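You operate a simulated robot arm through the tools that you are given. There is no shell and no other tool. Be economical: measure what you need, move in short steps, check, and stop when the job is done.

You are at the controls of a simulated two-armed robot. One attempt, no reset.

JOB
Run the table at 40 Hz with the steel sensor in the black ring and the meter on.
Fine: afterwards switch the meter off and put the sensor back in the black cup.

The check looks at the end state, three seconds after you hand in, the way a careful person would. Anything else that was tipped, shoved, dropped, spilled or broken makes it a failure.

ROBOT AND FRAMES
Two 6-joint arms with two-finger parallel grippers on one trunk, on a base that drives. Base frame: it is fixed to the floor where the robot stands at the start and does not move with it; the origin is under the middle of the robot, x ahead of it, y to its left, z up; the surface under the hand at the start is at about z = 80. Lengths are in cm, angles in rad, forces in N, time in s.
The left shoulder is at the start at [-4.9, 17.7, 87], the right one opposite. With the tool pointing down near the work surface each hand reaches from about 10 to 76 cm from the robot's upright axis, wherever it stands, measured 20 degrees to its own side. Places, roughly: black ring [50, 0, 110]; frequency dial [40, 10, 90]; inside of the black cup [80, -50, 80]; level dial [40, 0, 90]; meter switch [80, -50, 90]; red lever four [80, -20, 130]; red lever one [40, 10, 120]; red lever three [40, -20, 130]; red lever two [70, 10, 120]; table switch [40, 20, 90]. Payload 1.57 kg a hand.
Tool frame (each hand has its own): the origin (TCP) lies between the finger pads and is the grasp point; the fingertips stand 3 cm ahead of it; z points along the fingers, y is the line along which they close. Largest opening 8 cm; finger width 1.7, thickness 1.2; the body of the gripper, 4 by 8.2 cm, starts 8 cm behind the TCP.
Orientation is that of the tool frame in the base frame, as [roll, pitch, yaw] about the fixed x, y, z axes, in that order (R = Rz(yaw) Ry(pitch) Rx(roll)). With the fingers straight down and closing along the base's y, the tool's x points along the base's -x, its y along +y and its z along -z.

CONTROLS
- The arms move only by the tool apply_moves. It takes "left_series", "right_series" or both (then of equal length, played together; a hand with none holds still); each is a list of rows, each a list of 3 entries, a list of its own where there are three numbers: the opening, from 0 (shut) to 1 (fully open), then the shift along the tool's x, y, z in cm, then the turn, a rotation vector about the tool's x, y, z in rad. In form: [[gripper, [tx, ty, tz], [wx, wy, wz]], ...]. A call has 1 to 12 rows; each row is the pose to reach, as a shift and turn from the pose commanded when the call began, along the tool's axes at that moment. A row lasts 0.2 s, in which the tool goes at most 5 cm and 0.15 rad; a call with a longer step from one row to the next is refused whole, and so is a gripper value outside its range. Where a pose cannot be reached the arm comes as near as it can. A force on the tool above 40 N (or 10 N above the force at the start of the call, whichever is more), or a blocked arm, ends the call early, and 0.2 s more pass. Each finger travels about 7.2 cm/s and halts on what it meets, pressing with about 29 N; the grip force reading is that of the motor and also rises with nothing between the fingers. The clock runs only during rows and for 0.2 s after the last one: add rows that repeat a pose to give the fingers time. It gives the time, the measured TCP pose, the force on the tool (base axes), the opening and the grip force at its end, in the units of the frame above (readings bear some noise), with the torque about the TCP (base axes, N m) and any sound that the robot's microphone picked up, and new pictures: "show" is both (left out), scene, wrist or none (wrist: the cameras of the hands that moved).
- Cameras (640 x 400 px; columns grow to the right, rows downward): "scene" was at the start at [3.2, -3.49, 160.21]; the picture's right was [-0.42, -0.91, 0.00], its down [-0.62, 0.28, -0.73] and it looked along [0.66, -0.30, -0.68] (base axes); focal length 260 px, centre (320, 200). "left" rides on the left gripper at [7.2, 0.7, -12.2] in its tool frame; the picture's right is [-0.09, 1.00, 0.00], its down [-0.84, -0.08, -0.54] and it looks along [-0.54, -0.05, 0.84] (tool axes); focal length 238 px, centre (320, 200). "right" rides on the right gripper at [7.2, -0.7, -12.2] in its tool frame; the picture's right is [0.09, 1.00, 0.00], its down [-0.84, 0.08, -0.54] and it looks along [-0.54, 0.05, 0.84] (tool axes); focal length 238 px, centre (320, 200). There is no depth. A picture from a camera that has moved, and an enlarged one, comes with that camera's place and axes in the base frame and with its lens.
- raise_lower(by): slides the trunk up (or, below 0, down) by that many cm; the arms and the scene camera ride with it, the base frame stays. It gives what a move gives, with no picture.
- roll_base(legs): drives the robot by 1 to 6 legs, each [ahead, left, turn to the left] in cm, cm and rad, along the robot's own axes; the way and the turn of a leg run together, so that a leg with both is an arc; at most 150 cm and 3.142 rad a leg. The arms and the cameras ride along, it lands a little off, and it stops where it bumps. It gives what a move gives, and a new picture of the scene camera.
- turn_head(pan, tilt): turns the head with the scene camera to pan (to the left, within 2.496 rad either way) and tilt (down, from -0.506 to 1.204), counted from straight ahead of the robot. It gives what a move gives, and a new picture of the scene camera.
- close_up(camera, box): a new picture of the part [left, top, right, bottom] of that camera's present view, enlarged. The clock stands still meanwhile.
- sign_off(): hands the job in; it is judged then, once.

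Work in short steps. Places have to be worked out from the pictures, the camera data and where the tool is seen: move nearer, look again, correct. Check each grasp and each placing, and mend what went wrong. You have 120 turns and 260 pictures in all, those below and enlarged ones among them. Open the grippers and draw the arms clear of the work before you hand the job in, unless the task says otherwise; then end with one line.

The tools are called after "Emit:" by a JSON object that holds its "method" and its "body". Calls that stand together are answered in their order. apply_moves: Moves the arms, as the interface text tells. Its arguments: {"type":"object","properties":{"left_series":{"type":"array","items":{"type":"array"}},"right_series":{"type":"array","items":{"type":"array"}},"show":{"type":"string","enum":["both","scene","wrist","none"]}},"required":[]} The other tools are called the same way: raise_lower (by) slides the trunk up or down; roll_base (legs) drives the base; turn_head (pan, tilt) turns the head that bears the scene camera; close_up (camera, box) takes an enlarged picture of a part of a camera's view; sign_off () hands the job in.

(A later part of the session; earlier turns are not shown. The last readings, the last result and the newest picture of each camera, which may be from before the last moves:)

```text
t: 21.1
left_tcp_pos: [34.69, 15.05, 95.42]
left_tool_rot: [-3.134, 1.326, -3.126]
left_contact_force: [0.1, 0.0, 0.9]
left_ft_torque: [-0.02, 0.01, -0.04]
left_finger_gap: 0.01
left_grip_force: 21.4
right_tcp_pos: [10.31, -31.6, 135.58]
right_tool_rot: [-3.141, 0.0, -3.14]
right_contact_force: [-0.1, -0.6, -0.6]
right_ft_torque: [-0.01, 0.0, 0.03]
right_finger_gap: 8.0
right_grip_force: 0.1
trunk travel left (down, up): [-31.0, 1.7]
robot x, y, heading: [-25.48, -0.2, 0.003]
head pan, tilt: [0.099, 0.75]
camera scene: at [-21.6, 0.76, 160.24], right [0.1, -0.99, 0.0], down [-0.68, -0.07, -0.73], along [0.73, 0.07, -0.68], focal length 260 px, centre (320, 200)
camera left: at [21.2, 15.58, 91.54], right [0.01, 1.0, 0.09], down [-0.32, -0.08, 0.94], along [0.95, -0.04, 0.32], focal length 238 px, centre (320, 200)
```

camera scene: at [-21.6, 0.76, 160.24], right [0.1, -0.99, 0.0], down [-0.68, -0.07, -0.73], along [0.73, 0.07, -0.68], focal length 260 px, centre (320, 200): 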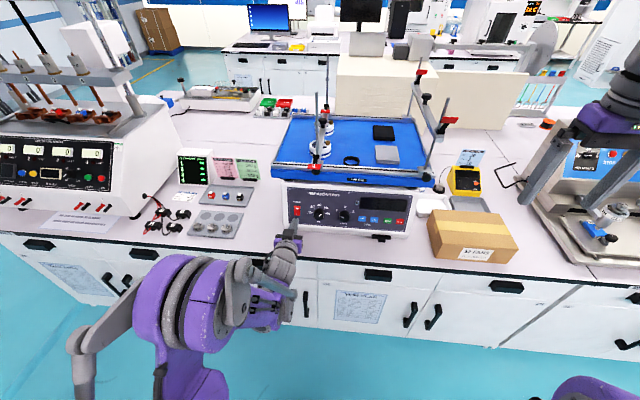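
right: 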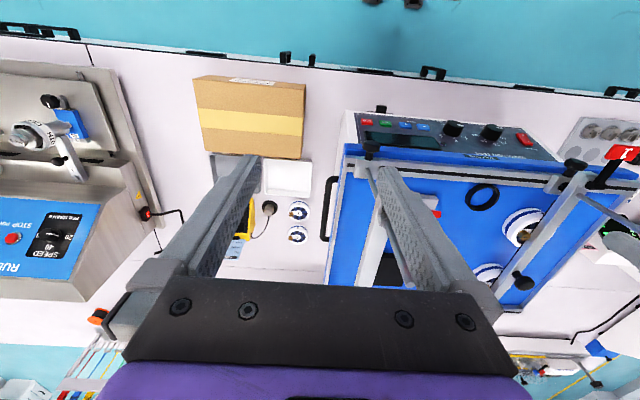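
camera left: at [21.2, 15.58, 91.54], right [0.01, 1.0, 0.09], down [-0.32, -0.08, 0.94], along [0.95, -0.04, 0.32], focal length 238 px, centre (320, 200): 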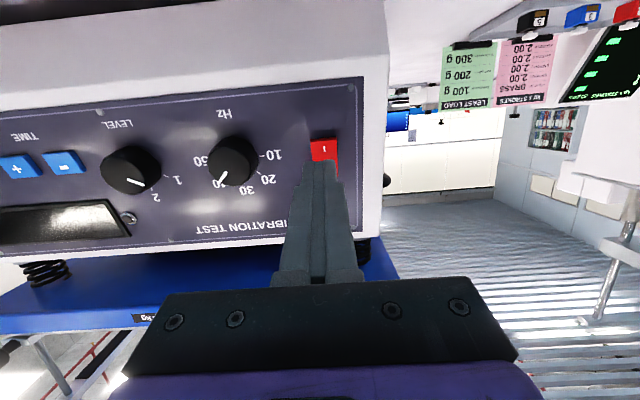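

The closed fingertip lines up with the "I" half. I push in.

Emit:
{"method": "apply_moves", "body": {"left_series": [[0, [0, 0.35, 1], [0, 0, 0]], [0, [0, 0.35, 2], [0, 0, 0]], [0, [0, 0.35, 2.6], [0, 0, 0]], [0, [0, 0.35, 3.0], [0, 0, 0]], [0, [0, 0.35, 3.3], [0, 0, 0]], [0, [0, 0.35, 3.5], [0, 0, 0]]], "show": "wrist"}}

Emit:
{"method": "close_up", "body": {"camera": "scene", "box": [270, 170, 430, 250]}}

```text
t: 22.5
left_tcp_pos: [37.88, 15.52, 94.6]
left_tool_rot: [-3.139, 1.327, -3.131]
left_contact_force: [-0.2, -0.3, -0.3]
left_ft_torque: [-0.03, 0.02, -0.02]
left_finger_gap: 0.0
left_grip_force: 21.3
right_tcp_pos: [10.25, -31.56, 135.66]
right_tool_rot: [-3.139, 0.0, -3.14]
right_contact_force: [0.2, 0.4, -0.9]
right_ft_torque: [-0.01, 0.03, 0.01]
right_finger_gap: 8.0
right_grip_force: 0.1
trunk travel left (down, up): [-31.0, 1.7]
robot x, y, heading: [-25.75, 0.1, 0.001]
head pan, tilt: [0.099, 0.75]
camera left: at [24.42, 16.09, 90.64], right [0.02, 1.0, 0.09], down [-0.32, -0.08, 0.94], along [0.95, -0.04, 0.32], focal length 238 px, centre (320, 200)
```

left: 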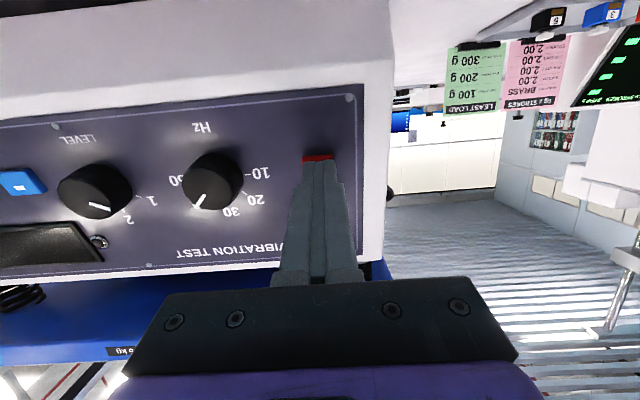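

```text
4.00 times, centred on (350, 210) of scene
camera zoom: at [-21.58, 0.76, 160.24], right [0.1, -0.99, 0.0], down [-0.68, -0.07, -0.73], along [0.73, 0.07, -0.68], focal length 1040 px, centre (200, 160)
```

zoom: 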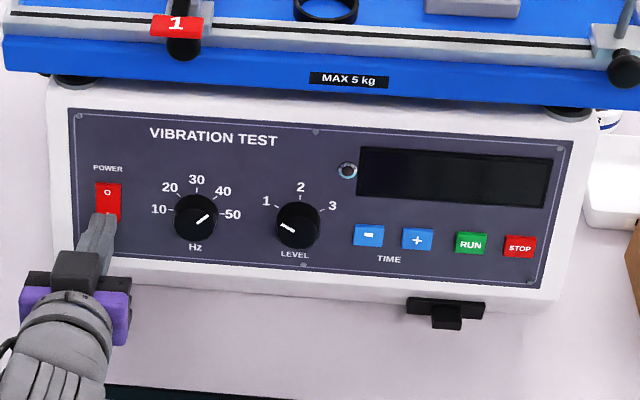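

Not touching yet; pushing further in small steps.

Emit:
{"method": "apply_moves", "body": {"left_series": [[0, [0, 0, 0.3], [0, 0, 0]], [0, [0, 0, 0.6], [0, 0, 0]], [0, [0, 0, 0.9], [0, 0, 0]], [0, [0, 0, 1.2], [0, 0, 0]], [0, [0, 0, 1.4], [0, 0, 0]]], "show": "none"}}

Emit:
{"method": "close_up", "body": {"camera": "scene", "box": [270, 170, 430, 250]}}

```text
t: 23.7
left_tcp_pos: [38.58, 15.5, 94.25]
left_tool_rot: [-3.135, 1.326, -3.129]
left_contact_force: [-28.4, -1.7, 3.5]
left_ft_torque: [0.02, -0.12, -0.08]
left_finger_gap: 0.0
left_grip_force: 21.6
right_tcp_pos: [10.03, -31.65, 135.77]
right_tool_rot: [-3.14, 0.004, -3.14]
right_contact_force: [-0.5, 0.2, -0.2]
right_ft_torque: [0.01, 0.02, 0.01]
right_finger_gap: 7.97
right_grip_force: 0.1
trunk travel left (down, up): [-31.0, 1.7]
robot x, y, heading: [-25.5, 0.02, 0.007]
head pan, tilt: [0.099, 0.75]
stopped in row 5 (left hand): the force on the tool passed its limit at 44 N (the readings are from after the stop); the commanded pose is now the measured one
```

```text
4.00 times, centred on (350, 210) of scene
camera zoom: at [-22.05, 0.72, 160.27], right [0.1, -0.99, 0.0], down [-0.68, -0.07, -0.73], along [0.73, 0.08, -0.68], focal length 1040 px, centre (200, 160)
```

zoom: 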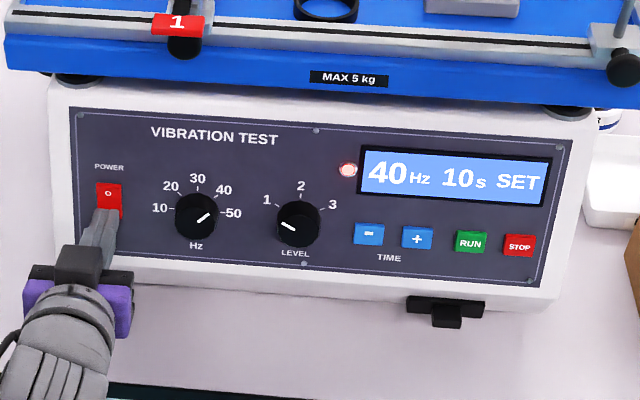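

Power is on and the display reads 40 Hz, 10 s, SET. I retract the left hand from the panel and tuck it away to the left.

Emit:
{"method": "apply_moves", "body": {"left_series": [[0, [0, 0, -2], [0, 0, 0]], [0, [0, 0, -6], [0, 0, 0]], [0, [0, 1, -10], [0, 0, 0]], [0, [0, 3, -14], [0, 0, 0]], [0, [0, 6, -18], [0, 0.1, 0]], [0, [-2, 9, -21], [0, 0.2, 0]], [0, [-5, 12, -24], [0, 0.3, 0]], [0, [-8, 15, -26], [0, 0.4, 0]], [0, [-11, 18, -28], [0, 0.5, 0]], [0, [-14, 21, -30], [0, 0.6, 0]], [0, [-17, 23, -32], [0, 0.7, 0]], [0, [-20, 24, -34], [0, 0.8, 0]]], "show": "scene"}}

```text
refused: row 7 steps farther than a row can; nothing moved
```

Emit:
{"method": "apply_moves", "body": {"left_series": [[0, [0, 0, -2], [0, 0, 0]], [0, [0, 0, -6], [0, 0, 0]], [0, [0, 1, -10], [0, 0, 0]], [0, [0, 3, -14], [0, 0, 0]], [0, [0, 5, -18], [0, 0.1, 0]], [0, [-2, 7, -21], [0, 0.2, 0]], [0, [-4.5, 9.5, -23], [0, 0.3, 0]], [0, [-7, 12, -25], [0, 0.4, 0]], [0, [-9.5, 14.5, -27], [0, 0.5, 0]], [0, [-12, 17, -29], [0, 0.6, 0]], [0, [-15, 19, -31], [0, 0.7, 0]], [0, [-18, 21, -33], [0, 0.8, 0]]], "show": "scene"}}

```text
t: 26.3
left_tcp_pos: [11.12, 36.27, 119.64]
left_tool_rot: [-3.138, 0.521, -3.133]
left_contact_force: [-0.7, -0.1, -0.7]
left_ft_torque: [0.02, -0.03, -0.01]
left_finger_gap: 0.0
left_grip_force: 21.6
right_tcp_pos: [10.29, -31.58, 135.47]
right_tool_rot: [-3.14, 0.0, -3.139]
right_contact_force: [0.7, 0.1, -0.7]
right_ft_torque: [0.0, 0.02, -0.01]
right_finger_gap: 8.01
right_grip_force: 0.1
trunk travel left (down, up): [-31.0, 1.7]
robot x, y, heading: [-25.66, -0.21, 0.002]
head pan, tilt: [0.099, 0.75]
camera scene: at [-21.59, 0.8, 160.24], right [0.1, -0.99, 0.0], down [-0.68, -0.07, -0.73], along [0.73, 0.07, -0.68], focal length 260 px, centre (320, 200)
```

scene: 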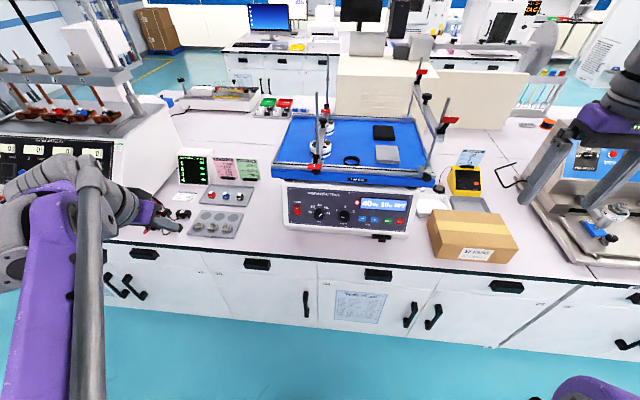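

I bring it further back so it stays clear of the table when the base drives forward.

Emit:
{"method": "apply_moves", "body": {"left_series": [[0, [2.5, 0, -2.5], [0, 0.1, 0]], [0, [5, 0.5, -5], [0, 0.2, 0]], [0, [7.5, 1, -7.5], [0, 0.3, 0]], [0, [10, 1.5, -10], [0, 0.4, 0]], [0, [13, 2, -12.5], [0, 0.5, 0]], [0, [15.7, 2, -14.8], [0, 0.52, 0]], [0, [15.7, 2, -14.8], [0, 0.52, 0]]], "show": "none"}}

Emit:
{"method": "turn_head", "body": {"pan": -0.5, "tilt": 0.85}}

```text
t: 28.1
left_tcp_pos: [-6.63, 36.95, 124.84]
left_tool_rot: [-3.127, 0.006, 3.035]
left_contact_force: [0.1, -0.3, 0.2]
left_ft_torque: [0.0, -0.02, -0.07]
left_finger_gap: 0.01
left_grip_force: 20.6
right_tcp_pos: [10.17, -31.64, 135.72]
right_tool_rot: [-3.141, 0.0, -3.14]
right_contact_force: [-0.9, -0.1, 0.8]
right_ft_torque: [0.02, 0.01, 0.02]
right_finger_gap: 8.0
right_grip_force: 0.0
trunk travel left (down, up): [-31.0, 1.7]
robot x, y, heading: [-25.35, 0.18, 0.0]
head pan, tilt: [0.099, 0.75]
stopped in row 7 (left hand): the arm was blocked; the commanded pose is now the measured one
```

```text
t: 29.1
left_tcp_pos: [-6.63, 36.93, 124.89]
left_tool_rot: [-3.13, 0.004, 3.035]
left_contact_force: [-1.1, 0.3, 0.8]
left_ft_torque: [0.0, 0.03, 0.0]
left_finger_gap: 0.03
left_grip_force: 21.4
right_tcp_pos: [10.29, -31.6, 135.63]
right_tool_rot: [-3.14, 0.0, -3.139]
right_contact_force: [0.2, -0.4, 0.2]
right_ft_torque: [0.01, -0.01, 0.0]
right_finger_gap: 8.0
right_grip_force: 0.0
trunk travel left (down, up): [-31.0, 1.7]
robot x, y, heading: [-25.41, -0.1, 0.008]
head pan, tilt: [-0.499, 0.85]
camera scene: at [-23.01, -3.8, 159.44], right [-0.48, -0.88, 0.0], down [-0.66, 0.36, -0.66], along [0.58, -0.31, -0.75], focal length 260 px, centre (320, 200)
```

scene: 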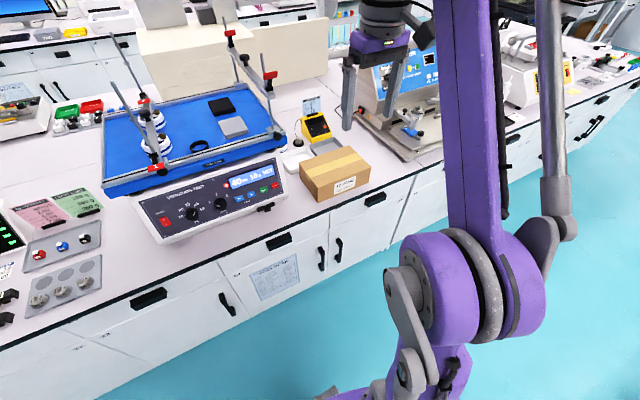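

The left hand is out of the way. I drive sideways to the right and then ahead, to stand before the meter.

Emit:
{"method": "roll_base", "body": {"legs": [[0, -26, 0], [27, 0, 0]]}}

```text
t: 33.5
left_tcp_pos: [20.66, 10.67, 124.99]
left_tool_rot: [-3.13, 0.005, 3.035]
left_contact_force: [-1.2, 0.5, 0.9]
left_ft_torque: [0.01, 0.0, 0.01]
left_finger_gap: 0.02
left_grip_force: 20.9
right_tcp_pos: [37.5, -57.84, 135.59]
right_tool_rot: [-3.139, 0.0, -3.141]
right_contact_force: [0.5, -0.1, 0.3]
right_ft_torque: [-0.02, 0.03, 0.04]
right_finger_gap: 8.0
right_grip_force: 0.0
trunk travel left (down, up): [-31.0, 1.7]
robot x, y, heading: [1.77, -26.43, 0.001]
head pan, tilt: [-0.499, 0.85]
camera scene: at [4.21, -30.03, 159.42], right [-0.48, -0.88, 0.0], down [-0.66, 0.36, -0.66], along [0.58, -0.32, -0.75], focal length 260 px, centre (320, 200)
```

scene: 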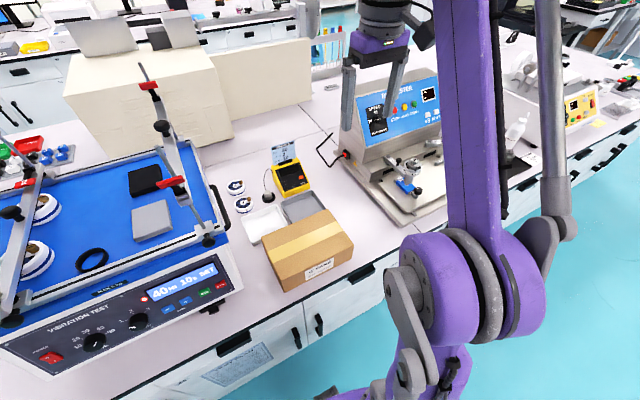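

Emit:
{"method": "close_up", "body": {"camera": "scene", "box": [220, 130, 360, 230]}}

Emit:
{"method": "close_up", "body": {"camera": "right", "box": [0, 0, 640, 400]}}

```text
4.00 times, centred on (290, 180) of scene
camera zoom: at [4.21, -30.03, 159.42], right [-0.48, -0.88, 0.0], down [-0.66, 0.36, -0.66], along [0.58, -0.32, -0.75], focal length 1040 px, centre (440, 280)
```

zoom: 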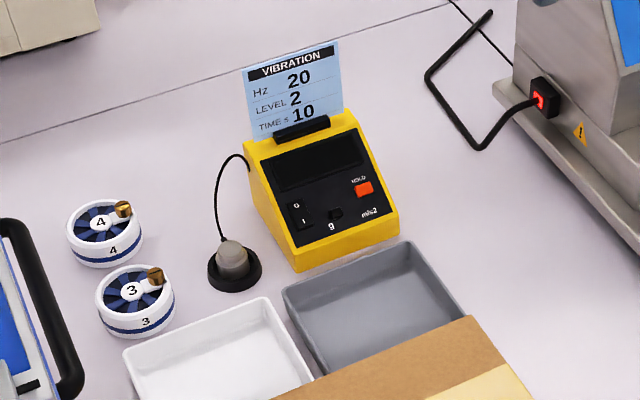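

```text
1.00 times, centred on (320, 200) of right (not enlarged: the box is as wide or as high as the picture)
camera zoom: at [30.16, -58.41, 147.76], right [-0.09, 1.0, 0.0], down [0.84, 0.08, 0.54], along [0.54, 0.05, -0.84], focal length 238 px, centre (320, 200)
```

zoom: 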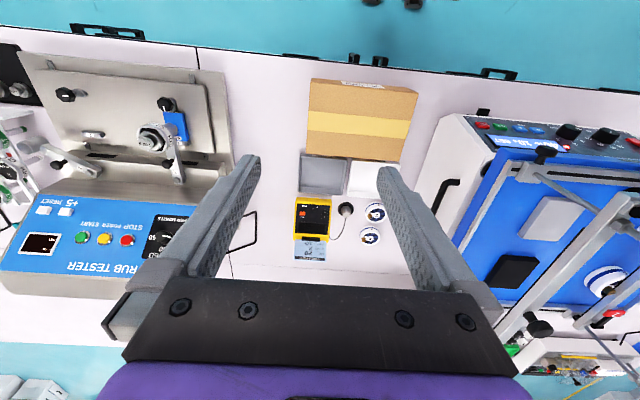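

Sensor at about (73.5, -46, 85), meter switch about (72.5, -51.5, 89). I move the right hand closer above for a precise look.

Emit:
{"method": "apply_moves", "body": {"right_series": [[1, [-3.5, 1.4, 2], [0, 0, 0]], [1, [-7, 2.8, 4], [0, 0, 0]], [1, [-10.5, 4.2, 6.5], [0, 0, 0]], [1, [-14, 5.6, 9.5], [0, 0, 0]], [1, [-17, 7, 12.5], [0, 0, 0]], [1, [-20, 8.2, 15.5], [0, 0, 0]], [1, [-22, 9, 18.5], [0, 0, 0]], [1, [-23.5, 9.8, 21.5], [0, 0, 0]], [1, [-24.5, 9.8, 23.6], [0, 0, 0]], [1, [-24.5, 9.8, 23.6], [0, 0, 0]]]}}

```text
t: 35.7
left_tcp_pos: [20.73, 10.89, 124.94]
left_tool_rot: [-3.13, 0.004, 3.034]
left_contact_force: [0.2, 0.3, 0.3]
left_ft_torque: [-0.01, -0.01, 0.0]
left_finger_gap: 0.0
left_grip_force: 21.2
right_tcp_pos: [61.96, -47.95, 112.25]
right_tool_rot: [-3.14, -0.002, -3.14]
right_contact_force: [-1.1, -0.6, 0.7]
right_ft_torque: [0.03, -0.02, 0.0]
right_finger_gap: 7.99
right_grip_force: 0.1
trunk travel left (down, up): [-31.0, 1.7]
robot x, y, heading: [1.43, -26.33, -0.002]
head pan, tilt: [-0.499, 0.85]
camera scene: at [4.25, -30.02, 159.44], right [-0.48, -0.88, 0.0], down [-0.66, 0.36, -0.66], along [0.58, -0.32, -0.75], focal length 260 px, centre (320, 200)
camera right: at [54.71, -48.53, 124.38], right [-0.09, 1.0, 0.0], down [0.84, 0.08, 0.54], along [0.54, 0.05, -0.84], focal length 238 px, centre (320, 200)
```

scene: 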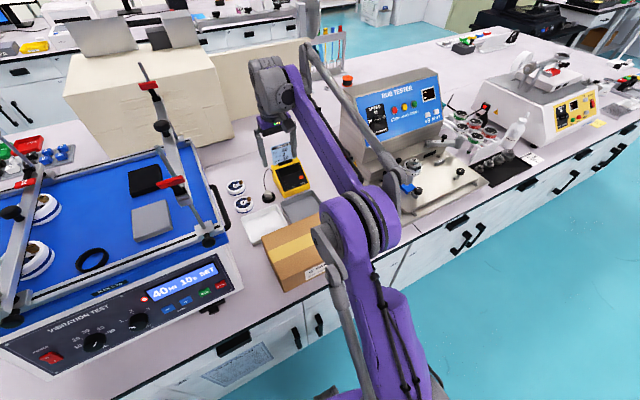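
right: 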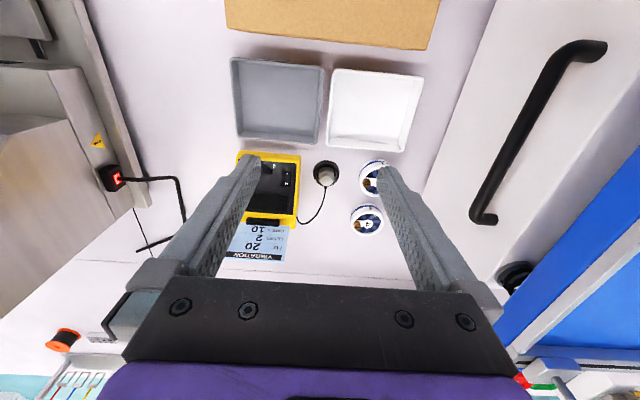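

Emit:
{"method": "close_up", "body": {"camera": "right", "box": [220, 130, 380, 250]}}

Emit:
{"method": "close_up", "body": {"camera": "scene", "box": [220, 130, 340, 230]}}

```text
3.33 times, centred on (300, 190) of right
camera zoom: at [54.71, -48.53, 124.38], right [-0.09, 1.0, 0.0], down [0.84, 0.08, 0.54], along [0.54, 0.05, -0.84], focal length 794 px, centre (387, 233)
```

zoom: 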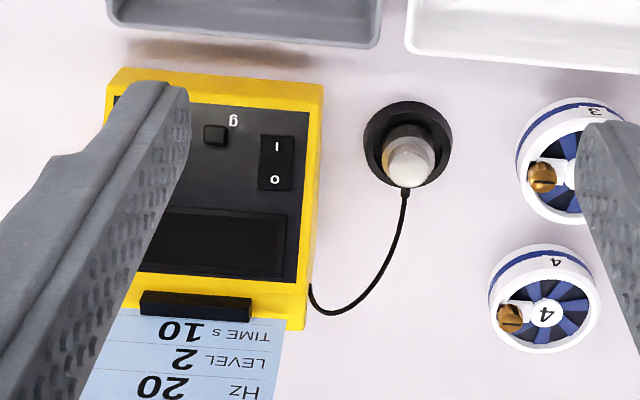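

```text
4.00 times, centred on (280, 180) of scene
camera zoom: at [4.25, -30.02, 159.44], right [-0.48, -0.88, 0.0], down [-0.66, 0.36, -0.66], along [0.58, -0.32, -0.75], focal length 1040 px, centre (480, 280)
```

zoom: 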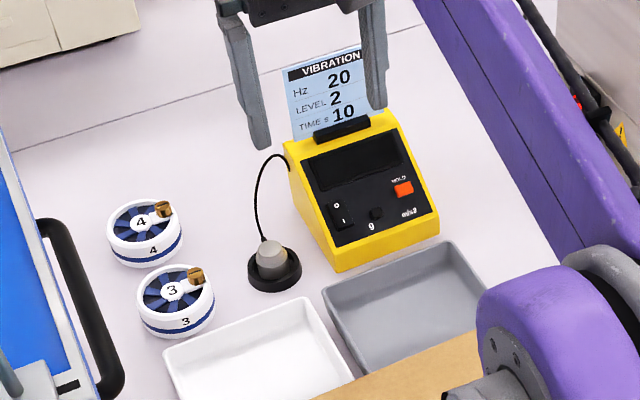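

Refined: switch about (75.5, -53, 85.5), its "I" on the near half; sensor top about (75.5, -45.4, 84). I close the right hand, tilt it forward and come near the switch.

Emit:
{"method": "apply_moves", "body": {"right_series": [[0.6, [-1, -1, 2], [0, -0.1, 0]], [0.2, [-2, -2, 4.5], [0, -0.2, 0]], [0, [-3, -3, 7], [0, -0.3, 0]], [0, [-4, -4, 9.5], [0, -0.4, 0]], [0, [-5, -5, 12], [0, -0.5, 0]], [0, [-6, -5, 15], [0, -0.6, 0]], [0, [-6.8, -5, 17.5], [0, -0.6, 0]], [0, [-6.8, -5, 17.5], [0, -0.6, 0]]]}}

```text
t: 37.5
left_tcp_pos: [20.62, 10.8, 124.81]
left_tool_rot: [-3.128, 0.004, 3.037]
left_contact_force: [-0.7, 0.1, -0.4]
left_ft_torque: [-0.01, -0.02, -0.02]
left_finger_gap: 0.0
left_grip_force: 21.6
right_tcp_pos: [68.85, -53.24, 94.6]
right_tool_rot: [-3.142, 0.603, -3.139]
right_contact_force: [-0.2, -0.1, 0.9]
right_ft_torque: [-0.01, 0.0, -0.02]
right_finger_gap: 0.02
right_grip_force: 22.0
trunk travel left (down, up): [-31.0, 1.7]
robot x, y, heading: [1.87, -26.14, -0.0]
head pan, tilt: [-0.499, 0.85]
camera scene: at [4.24, -30.02, 159.44], right [-0.48, -0.88, 0.0], down [-0.66, 0.36, -0.66], along [0.58, -0.32, -0.75], focal length 260 px, centre (320, 200)
camera right: at [55.92, -53.7, 100.41], right [-0.08, 1.0, -0.05], down [0.38, 0.08, 0.92], along [0.92, 0.05, -0.39], focal length 238 px, centre (320, 200)
```

scene: 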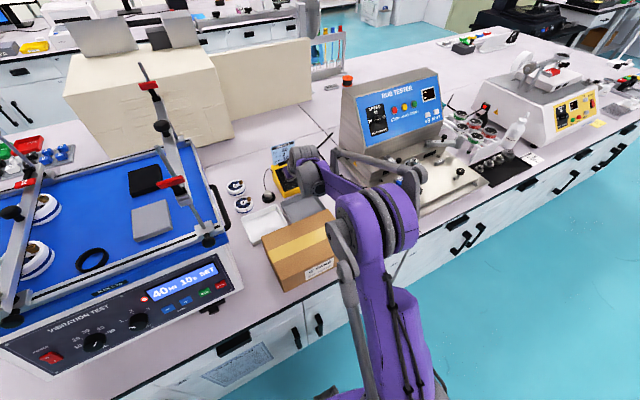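
right: 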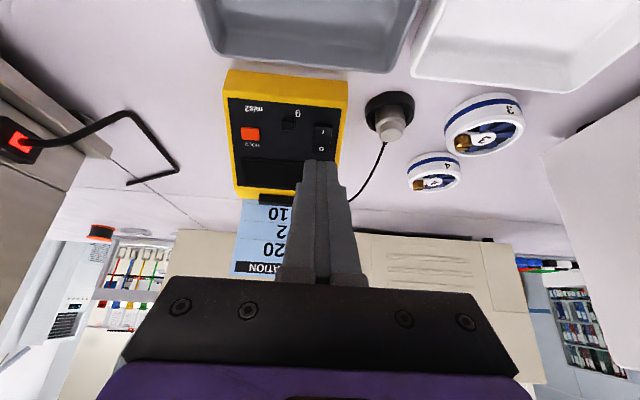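

The closed tip is 8.4 cm from the "I" half. I approach to 1.2 cm.

Emit:
{"method": "apply_moves", "body": {"right_series": [[0, [0.3, 0.2, 2.5], [0, 0, 0]], [0, [0.65, 0.4, 5], [0, 0, 0]], [0, [0.65, 0.4, 6.5], [0, 0, 0]], [0, [0.65, 0.4, 7.0], [0, 0, 0]], [0, [0.65, 0.4, 7.0], [0, 0, 0]]], "show": "wrist"}}

Emit:
{"method": "close_up", "body": {"camera": "right", "box": [220, 60, 420, 200]}}

Emit:
{"method": "close_up", "body": {"camera": "scene", "box": [220, 130, 340, 230]}}

```text
t: 38.7
left_tcp_pos: [20.69, 10.71, 124.94]
left_tool_rot: [-3.128, 0.002, 3.033]
left_contact_force: [0.1, 0.0, 0.8]
left_ft_torque: [0.0, -0.04, 0.01]
left_finger_gap: 0.0
left_grip_force: 21.2
right_tcp_pos: [72.3, -52.72, 88.42]
right_tool_rot: [-3.141, 0.6, -3.14]
right_contact_force: [0.4, -1.2, 0.7]
right_ft_torque: [0.01, -0.01, 0.0]
right_finger_gap: 0.0
right_grip_force: 21.3
trunk travel left (down, up): [-31.0, 1.7]
robot x, y, heading: [1.74, -26.44, 0.002]
head pan, tilt: [-0.499, 0.85]
camera right: at [59.45, -53.26, 94.35], right [-0.08, 1.0, -0.05], down [0.38, 0.08, 0.92], along [0.92, 0.05, -0.39], focal length 238 px, centre (320, 200)
```

right: 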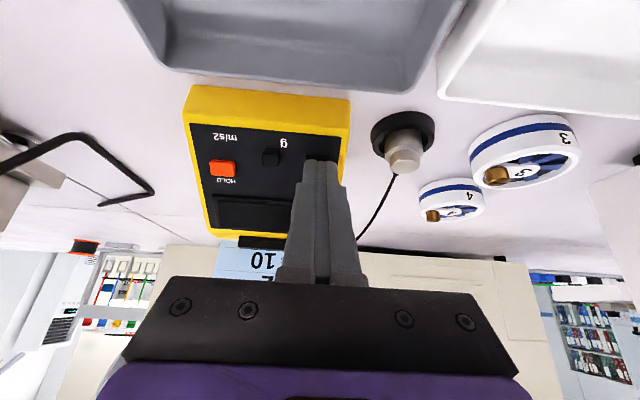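

```text
2.86 times, centred on (320, 130) of right
camera zoom: at [59.45, -53.26, 94.35], right [-0.08, 1.0, -0.05], down [0.38, 0.08, 0.92], along [0.92, 0.05, -0.39], focal length 681 px, centre (320, 400)
```

zoom: 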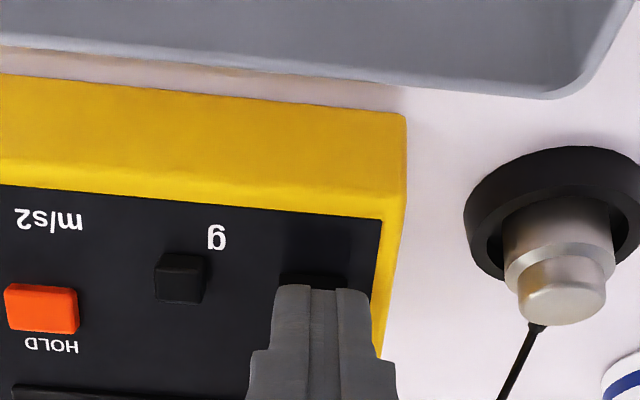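

```text
4.00 times, centred on (280, 180) of scene
camera zoom: at [4.28, -30.03, 159.44], right [-0.48, -0.88, 0.0], down [-0.66, 0.36, -0.66], along [0.58, -0.32, -0.75], focal length 1040 px, centre (480, 280)
```

zoom: 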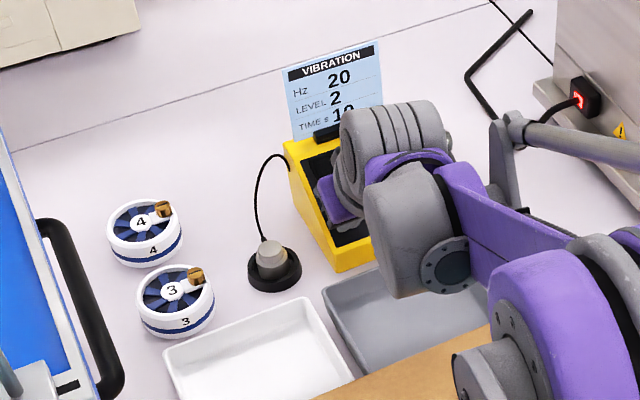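

I shift slightly toward the near end and press in small steps.

Emit:
{"method": "apply_moves", "body": {"right_series": [[0, [0.35, -0.2, 0], [0, 0, 0]], [0, [0.35, -0.2, 0.4], [0, 0, 0]], [0, [0.35, -0.2, 0.7], [0, 0, 0]], [0, [0.35, -0.2, 0.9], [0, 0, 0]], [0, [0.35, -0.2, 1.05], [0, 0, 0]]], "show": "wrist"}}

```text
t: 39.9
left_tcp_pos: [20.74, 10.78, 124.97]
left_tool_rot: [-3.128, 0.005, 3.034]
left_contact_force: [-0.6, -0.3, 0.0]
left_ft_torque: [0.04, 0.0, 0.04]
left_finger_gap: 0.0
left_grip_force: 21.4
right_tcp_pos: [72.74, -52.77, 87.29]
right_tool_rot: [-3.139, 0.6, -3.14]
right_contact_force: [-0.2, 0.6, 0.3]
right_ft_torque: [0.0, 0.02, 0.0]
right_finger_gap: 0.0
right_grip_force: 21.1
trunk travel left (down, up): [-31.0, 1.7]
robot x, y, heading: [1.85, -26.2, 0.002]
head pan, tilt: [-0.499, 0.85]
camera right: at [59.73, -53.43, 93.26], right [-0.08, 1.0, -0.05], down [0.38, 0.08, 0.92], along [0.92, 0.05, -0.39], focal length 238 px, centre (320, 200)
```

right: 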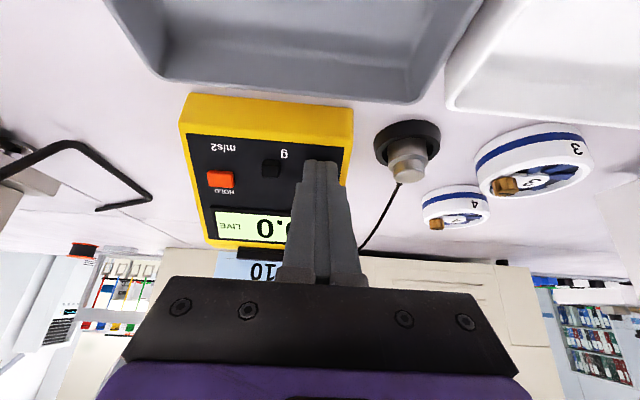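

The meter is on (LIVE 0.0). I retract and go above the sensor with the gripper half open.

Emit:
{"method": "apply_moves", "body": {"right_series": [[0, [0, 0, -3], [0, 0, 0]], [0, [0, 0, -7], [0, 0, 0]], [0.3, [0, 3, -7], [0, 0.1, 0]], [0.55, [-1, 5.5, -6.5], [0, 0.2, 0]], [0.55, [-2, 7.4, -5.5], [0, 0.3, 0]], [0.55, [-3, 7.4, -4.5], [0, 0.3, 0]], [0.55, [-3, 7.4, -4.5], [0, 0.3, 0]]], "show": "wrist"}}

Emit:
{"method": "close_up", "body": {"camera": "scene", "box": [220, 130, 340, 230]}}

```text
t: 41.5
left_tcp_pos: [20.64, 10.72, 124.89]
left_tool_rot: [-3.126, 0.005, 3.032]
left_contact_force: [1.3, 0.6, 0.5]
left_ft_torque: [-0.01, 0.01, -0.05]
left_finger_gap: 0.0
left_grip_force: 20.5
right_tcp_pos: [72.4, -45.47, 92.55]
right_tool_rot: [-3.141, 0.3, -3.141]
right_contact_force: [0.2, 0.3, -0.9]
right_ft_torque: [0.01, 0.0, 0.01]
right_finger_gap: 4.39
right_grip_force: 0.0
trunk travel left (down, up): [-31.0, 1.7]
robot x, y, heading: [1.78, -26.24, 0.003]
head pan, tilt: [-0.499, 0.85]
camera right: at [61.93, -46.04, 102.06], right [-0.09, 1.0, -0.03], down [0.64, 0.08, 0.76], along [0.76, 0.05, -0.64], focal length 238 px, centre (320, 200)
```

right: 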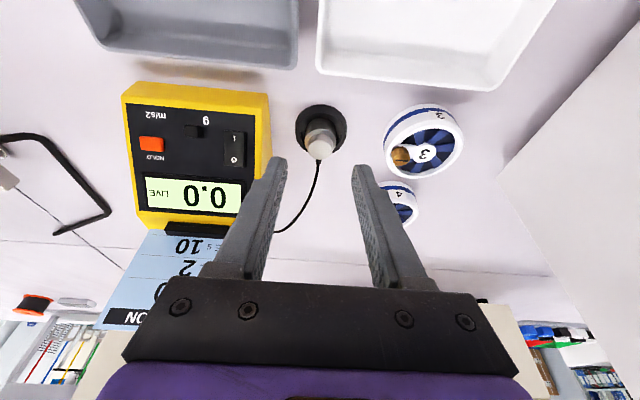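

```text
4.00 times, centred on (280, 180) of scene
camera zoom: at [4.26, -30.02, 159.44], right [-0.48, -0.88, 0.0], down [-0.66, 0.36, -0.66], along [0.58, -0.32, -0.75], focal length 1040 px, centre (480, 280)
```

zoom: 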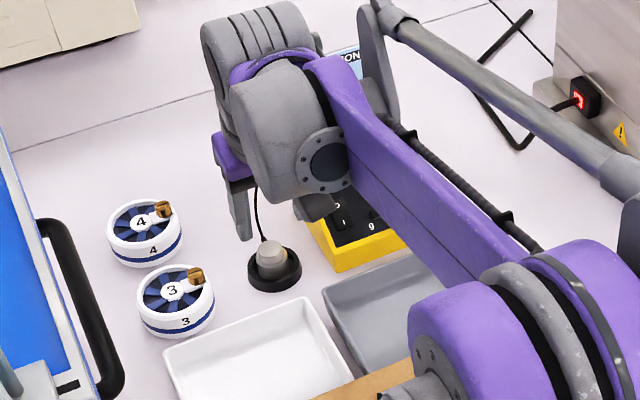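

Everything lines up along the tool axis; I descend 6.5 cm with open fingers and check.

Emit:
{"method": "apply_moves", "body": {"right_series": [[0.55, [0, 0, 2.5], [0, 0, 0]], [0.55, [0, 0, 5], [0, 0, 0]], [0.55, [0, 0, 6.5], [0, 0, 0]], [0.55, [0, 0, 6.5], [0, 0, 0]]], "show": "wrist"}}

Emit:
{"method": "close_up", "body": {"camera": "right", "box": [240, 80, 400, 200]}}

Emit:
{"method": "close_up", "body": {"camera": "scene", "box": [235, 170, 305, 215]}}

```text
t: 42.5
left_tcp_pos: [20.55, 10.64, 124.94]
left_tool_rot: [-3.127, 0.002, 3.033]
left_contact_force: [-0.5, 0.2, -0.2]
left_ft_torque: [-0.03, 0.0, 0.03]
left_finger_gap: 0.0
left_grip_force: 21.6
right_tcp_pos: [74.59, -45.52, 86.36]
right_tool_rot: [-3.139, 0.299, -3.14]
right_contact_force: [0.7, 0.1, 0.3]
right_ft_torque: [-0.01, 0.01, -0.01]
right_finger_gap: 4.4
right_grip_force: 0.1
trunk travel left (down, up): [-31.0, 1.7]
robot x, y, heading: [1.94, -25.86, 0.003]
head pan, tilt: [-0.499, 0.85]
camera right: at [64.02, -46.02, 95.9], right [-0.09, 1.0, -0.03], down [0.64, 0.08, 0.77], along [0.76, 0.05, -0.64], focal length 238 px, centre (320, 200)
```

right: 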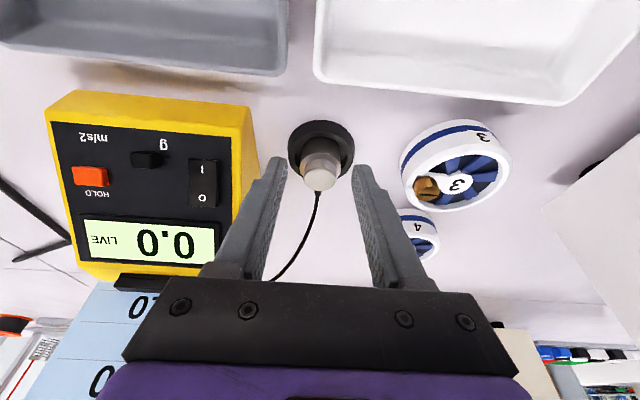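

```text
3.33 times, centred on (320, 140) of right
camera zoom: at [64.02, -46.02, 95.9], right [-0.09, 1.0, -0.03], down [0.64, 0.08, 0.77], along [0.76, 0.05, -0.64], focal length 794 px, centre (320, 400)
```

zoom: 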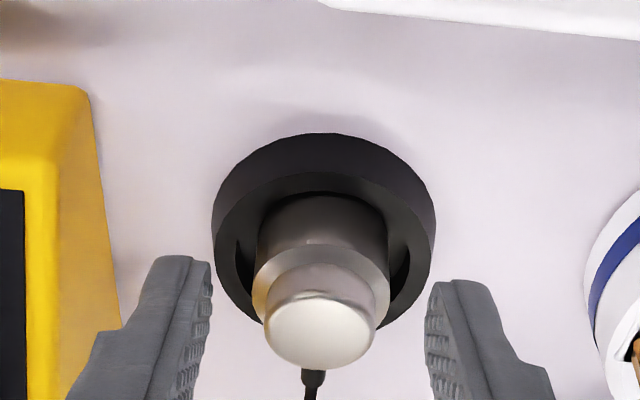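

```text
8.89 times, centred on (270, 192) of scene
camera zoom: at [4.28, -30.03, 159.44], right [-0.48, -0.88, 0.0], down [-0.66, 0.36, -0.66], along [0.58, -0.32, -0.75], focal length 2312 px, centre (764, 267)
```

zoom: 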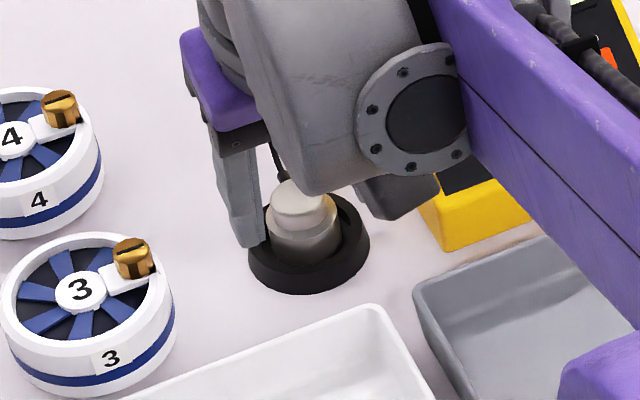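

Fingers straddle the sensor above the cup rim. I lower 0.7 cm more and close gently.

Emit:
{"method": "apply_moves", "body": {"right_series": [[0.55, [0, 0.1, 0.4], [0, 0, 0]], [0.55, [0, 0.1, 0.7], [0, 0, 0]], [0.4, [0, 0.1, 0.7], [0, 0, 0]], [0.3, [0, 0.1, 0.7], [0, 0, 0]], [0.2, [0, 0.1, 0.7], [0, 0, 0]], [0.15, [0, 0.1, 0.7], [0, 0, 0]], [0.15, [0, 0.1, 0.7], [0, 0, 0]]], "show": "wrist"}}

Emit:
{"method": "close_up", "body": {"camera": "right", "box": [240, 80, 400, 200]}}

Emit:
{"method": "close_up", "body": {"camera": "scene", "box": [235, 170, 305, 215]}}

```text
t: 44.1
left_tcp_pos: [20.68, 10.85, 124.87]
left_tool_rot: [-3.127, 0.003, 3.033]
left_contact_force: [0.2, -0.1, -0.2]
left_ft_torque: [0.02, 0.02, 0.01]
left_finger_gap: 0.0
left_grip_force: 21.4
right_tcp_pos: [74.64, -45.42, 85.68]
right_tool_rot: [-3.139, 0.3, -3.14]
right_contact_force: [-0.1, 0.2, -0.3]
right_ft_torque: [0.01, 0.04, -0.04]
right_finger_gap: 2.26
right_grip_force: 28.9
trunk travel left (down, up): [-31.0, 1.7]
robot x, y, heading: [1.75, -26.26, -0.003]
head pan, tilt: [-0.499, 0.85]
camera right: at [64.05, -45.97, 95.23], right [-0.09, 1.0, -0.03], down [0.64, 0.08, 0.77], along [0.76, 0.05, -0.64], focal length 238 px, centre (320, 200)
```

right: 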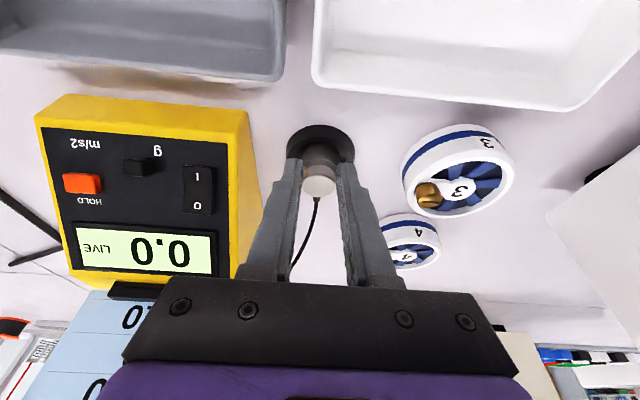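

```text
3.33 times, centred on (320, 140) of right
camera zoom: at [64.05, -45.97, 95.23], right [-0.09, 1.0, -0.03], down [0.64, 0.08, 0.77], along [0.76, 0.05, -0.64], focal length 794 px, centre (320, 400)
```

zoom: 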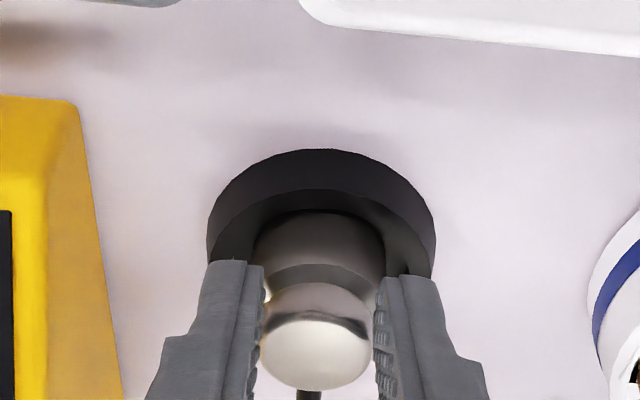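

```text
8.89 times, centred on (270, 192) of scene
camera zoom: at [4.29, -30.03, 159.44], right [-0.48, -0.88, 0.0], down [-0.66, 0.36, -0.66], along [0.58, -0.32, -0.75], focal length 2312 px, centre (764, 267)
```

zoom: 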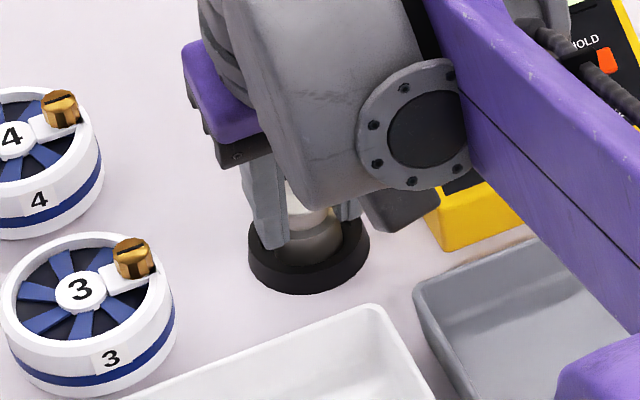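

Gripped the sensor's neck at 2.26 cm. I lift it straight up 8 cm and check.

Emit:
{"method": "apply_moves", "body": {"right_series": [[0.1, [-0.3, 0, -0.95], [0, 0, 0]], [0.1, [-0.75, 0, -2.4], [0, 0, 0]], [0.1, [-1.2, 0, -3.8], [0, 0, 0]], [0.1, [-1.8, 0, -5.7], [0, 0, 0]], [0.1, [-2.4, 0, -7.6], [0, 0, 0]], [0.1, [-2.4, 0, -7.6], [0, 0, 0]]], "show": "both"}}

```text
t: 45.5
left_tcp_pos: [20.78, 10.81, 124.78]
left_tool_rot: [-3.13, 0.003, 3.034]
left_contact_force: [-0.4, -1.5, -0.2]
left_ft_torque: [0.01, 0.0, 0.01]
left_finger_gap: 0.0
left_grip_force: 20.9
right_tcp_pos: [74.55, -45.3, 93.87]
right_tool_rot: [3.141, 0.3, -3.139]
right_contact_force: [-0.1, 0.1, -0.5]
right_ft_torque: [0.04, 0.05, 0.01]
right_finger_gap: 2.26
right_grip_force: 29.0
trunk travel left (down, up): [-31.0, 1.7]
robot x, y, heading: [1.48, -26.28, 0.002]
head pan, tilt: [-0.499, 0.85]
camera scene: at [4.32, -30.04, 159.43], right [-0.48, -0.88, 0.0], down [-0.66, 0.36, -0.66], along [0.58, -0.32, -0.75], focal length 260 px, centre (320, 200)
camera right: at [63.99, -45.91, 103.32], right [-0.09, 1.0, -0.03], down [0.64, 0.08, 0.77], along [0.76, 0.05, -0.64], focal length 238 px, centre (320, 200)
```

scene: 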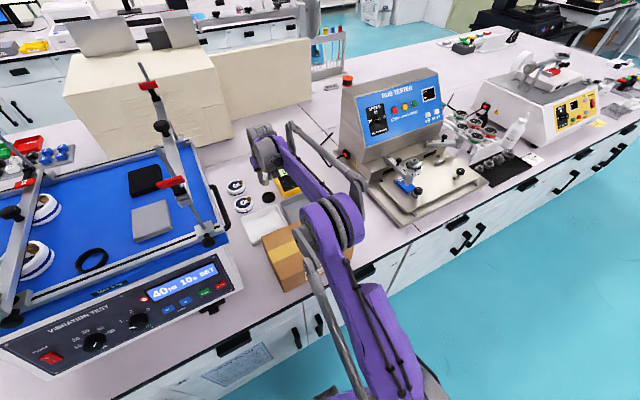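
right: 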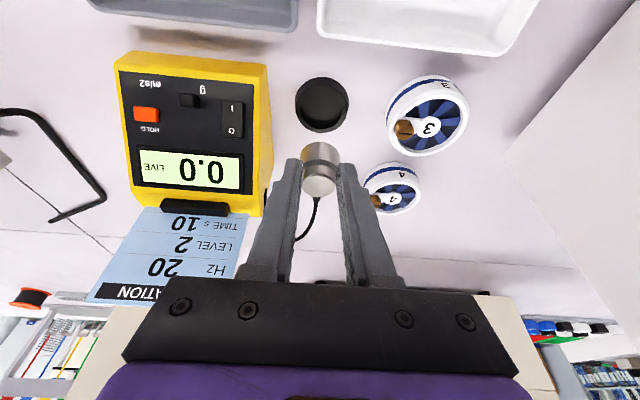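

The sensor is out and the cup stayed. I raise it and pull it back in front of the table, so that the base can carry it round lever 3.

Emit:
{"method": "apply_moves", "body": {"right_series": [[0.1, [-0.23, 0, -4.12], [0, 0, 0]], [0.1, [0.5, 0, -8.53], [0, 0, 0]], [0.1, [1.7, 0, -13.09], [0, 0, 0]], [0.1, [3.38, 0, -17.8], [0, 0, 0]], [0.1, [5.69, 0, -22.17], [0, 0, 0]], [0.1, [8.62, 0, -26.22], [0, 0, 0]], [0.1, [12.33, 0, -29.47], [0, 0, 0]], [0.1, [16.18, 0, -32.23], [0, 0, 0]], [0.1, [20.47, 0, -34.61], [0, 0, 0]], [0.1, [24.66, 0, -36.95], [0, 0, 0]], [0.1, [29.34, 0, -38.4], [0, 0, 0]], [0.1, [33.73, 0, -39.76], [0, 0, 0]]], "show": "both"}}

```text
t: 48.1
left_tcp_pos: [20.5, 10.85, 124.95]
left_tool_rot: [-3.13, 0.006, 3.034]
left_contact_force: [0.6, -0.5, 0.4]
left_ft_torque: [0.0, -0.02, -0.01]
left_finger_gap: 0.0
left_grip_force: 20.8
right_tcp_pos: [30.47, -45.63, 121.9]
right_tool_rot: [-3.14, 0.303, -3.14]
right_contact_force: [0.0, -0.6, -2.1]
right_ft_torque: [0.03, -0.01, -0.02]
right_finger_gap: 2.23
right_grip_force: 28.7
trunk travel left (down, up): [-31.0, 1.7]
robot x, y, heading: [1.85, -26.3, 0.003]
head pan, tilt: [-0.499, 0.85]
camera scene: at [4.09, -30.03, 159.43], right [-0.48, -0.88, 0.0], down [-0.66, 0.36, -0.66], along [0.58, -0.32, -0.75], focal length 260 px, centre (320, 200)
camera right: at [19.93, -46.15, 131.42], right [-0.09, 1.0, -0.03], down [0.64, 0.08, 0.77], along [0.76, 0.05, -0.64], focal length 238 px, centre (320, 200)
```

scene: 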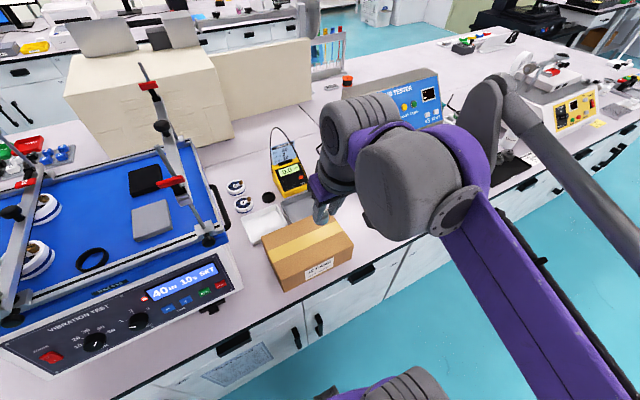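
right: 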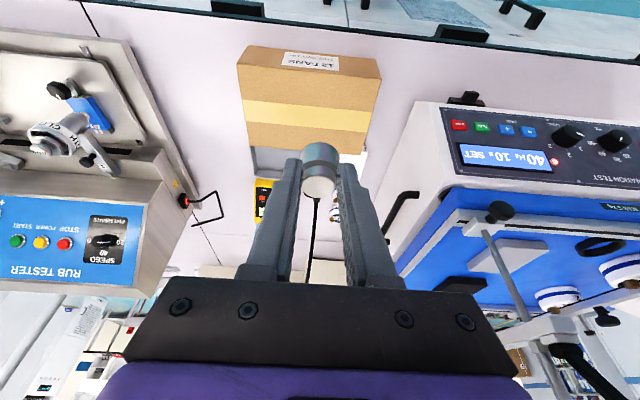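

The cable reaches easily and the grip holds. I drive the base back a little and left by 34 cm, hand passing in front of lever 3.

Emit:
{"method": "roll_base", "body": {"legs": [[-3, 0, 0], [0, 34, 0]]}}

Emit:
{"method": "turn_head", "body": {"pan": -0.3, "tilt": 0.75}}

Emit:
{"method": "close_up", "body": {"camera": "right", "box": [0, 0, 640, 400]}}

```text
t: 52.0
left_tcp_pos: [18.11, 43.63, 124.79]
left_tool_rot: [-3.128, 0.002, 3.027]
left_contact_force: [-0.2, -0.1, 0.8]
left_ft_torque: [0.0, 0.03, -0.04]
left_finger_gap: 0.0
left_grip_force: 21.4
right_tcp_pos: [27.75, -12.7, 121.83]
right_tool_rot: [-3.139, 0.299, 3.133]
right_contact_force: [0.6, 0.1, -1.0]
right_ft_torque: [0.0, 0.02, 0.0]
right_finger_gap: 2.24
right_grip_force: 29.0
trunk travel left (down, up): [-31.0, 1.7]
robot x, y, heading: [-1.35, 6.9, -0.004]
head pan, tilt: [-0.499, 0.85]
camera scene: at [1.4, 3.14, 159.44], right [-0.48, -0.88, 0.0], down [-0.66, 0.36, -0.66], along [0.58, -0.32, -0.75], focal length 260 px, centre (320, 200)
```

scene: 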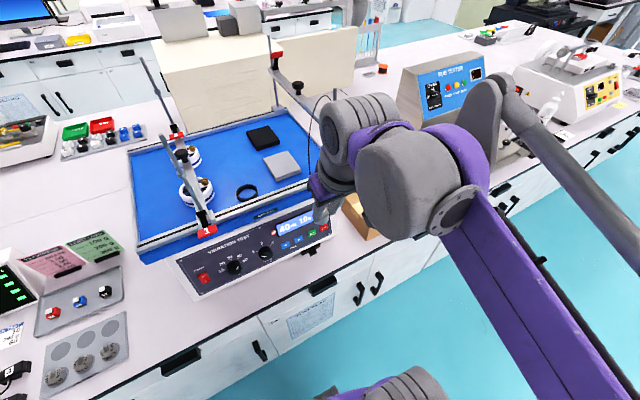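

```text
t: 52.8
left_tcp_pos: [18.26, 43.82, 124.87]
left_tool_rot: [-3.128, 0.003, 3.026]
left_contact_force: [1.1, -0.2, 0.9]
left_ft_torque: [0.0, -0.02, 0.0]
left_finger_gap: 0.0
left_grip_force: 21.8
right_tcp_pos: [27.76, -12.62, 121.81]
right_tool_rot: [-3.14, 0.3, 3.135]
right_contact_force: [-0.3, -0.5, -2.1]
right_ft_torque: [0.0, 0.01, 0.04]
right_finger_gap: 2.26
right_grip_force: 28.8
trunk travel left (down, up): [-31.0, 1.7]
robot x, y, heading: [-1.54, 7.13, -0.006]
head pan, tilt: [-0.3, 0.75]
camera scene: at [2.46, 4.44, 160.24], right [-0.3, -0.95, 0.0], down [-0.65, 0.21, -0.73], along [0.7, -0.22, -0.68], focal length 260 px, centre (320, 200)
```

scene: 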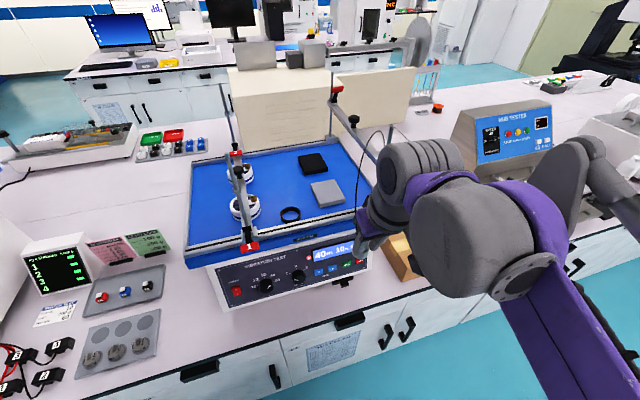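

```text
1.00 times, centred on (320, 200) of right (not enlarged: the box is as wide or as high as the picture)
camera zoom: at [17.15, -13.09, 131.41], right [-0.08, 1.0, -0.03], down [0.64, 0.07, 0.77], along [0.76, 0.04, -0.64], focal length 238 px, centre (320, 200)
```

zoom: 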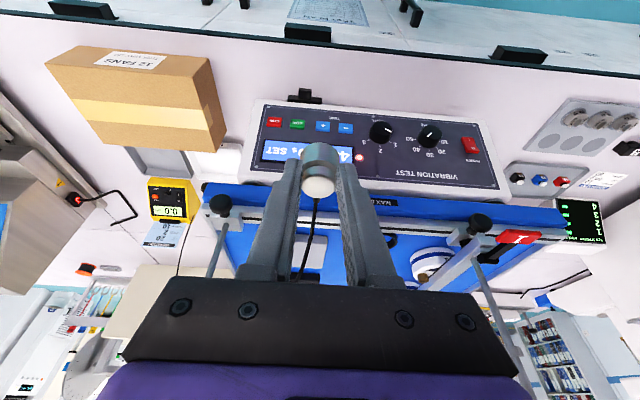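

The cable follows freely. I move the sensor toward the ring, stopping short at x≈38 to look.

Emit:
{"method": "apply_moves", "body": {"right_series": [[0.1, [-0.6, 2, -1.9], [0, 0, 0]], [0.1, [-2.5, 5, -1.5], [0, 0, 0]], [0.1, [-5, 8, -0.7], [0, 0, 0]], [0.1, [-7.5, 10.1, 0.1], [0, 0, 0]], [0.1, [-10.4, 10.1, 0.92], [0, 0, 0]], [0.1, [-10.4, 10.1, 0.92], [0, 0, 0]]], "show": "both"}}

Emit:
{"method": "close_up", "body": {"camera": "scene", "box": [240, 140, 380, 260]}}

```text
t: 54.2
left_tcp_pos: [18.07, 43.71, 124.86]
left_tool_rot: [-3.13, 0.005, 3.027]
left_contact_force: [-0.7, 0.4, -0.2]
left_ft_torque: [-0.04, -0.01, -0.01]
left_finger_gap: 0.01
left_grip_force: 21.3
right_tcp_pos: [37.93, -2.42, 124.22]
right_tool_rot: [-3.139, 0.3, 3.134]
right_contact_force: [0.0, 0.1, -1.5]
right_ft_torque: [-0.01, 0.02, 0.01]
right_finger_gap: 2.24
right_grip_force: 28.9
trunk travel left (down, up): [-31.0, 1.7]
robot x, y, heading: [-1.16, 7.09, -0.006]
head pan, tilt: [-0.3, 0.75]
camera scene: at [2.38, 4.43, 160.24], right [-0.3, -0.95, 0.0], down [-0.65, 0.21, -0.73], along [0.7, -0.22, -0.68], focal length 260 px, centre (320, 200)
camera right: at [27.39, -2.91, 133.73], right [-0.08, 1.0, -0.03], down [0.64, 0.07, 0.77], along [0.76, 0.04, -0.64], focal length 238 px, centre (320, 200)
```

scene: 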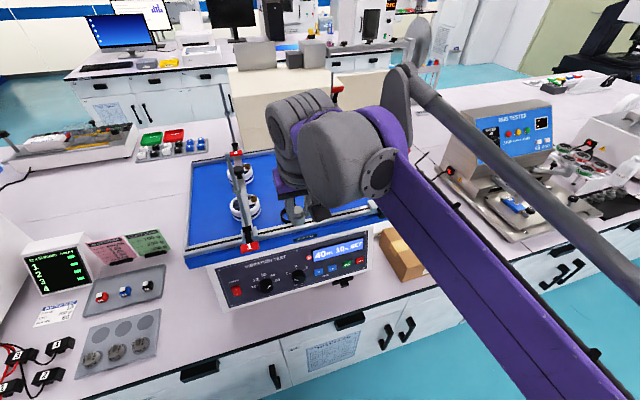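
right: 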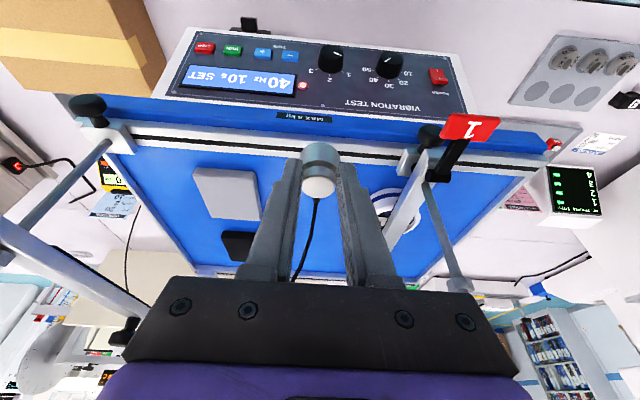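

```text
3.33 times, centred on (310, 200) of scene
camera zoom: at [2.38, 4.43, 160.24], right [-0.3, -0.95, 0.0], down [-0.65, 0.21, -0.73], along [0.7, -0.22, -0.68], focal length 867 px, centre (353, 200)
```

zoom: 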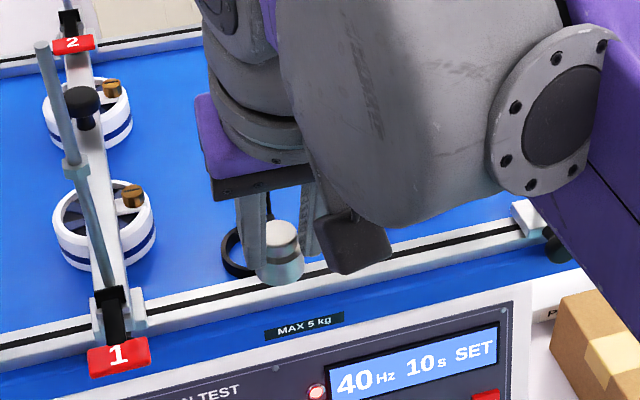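

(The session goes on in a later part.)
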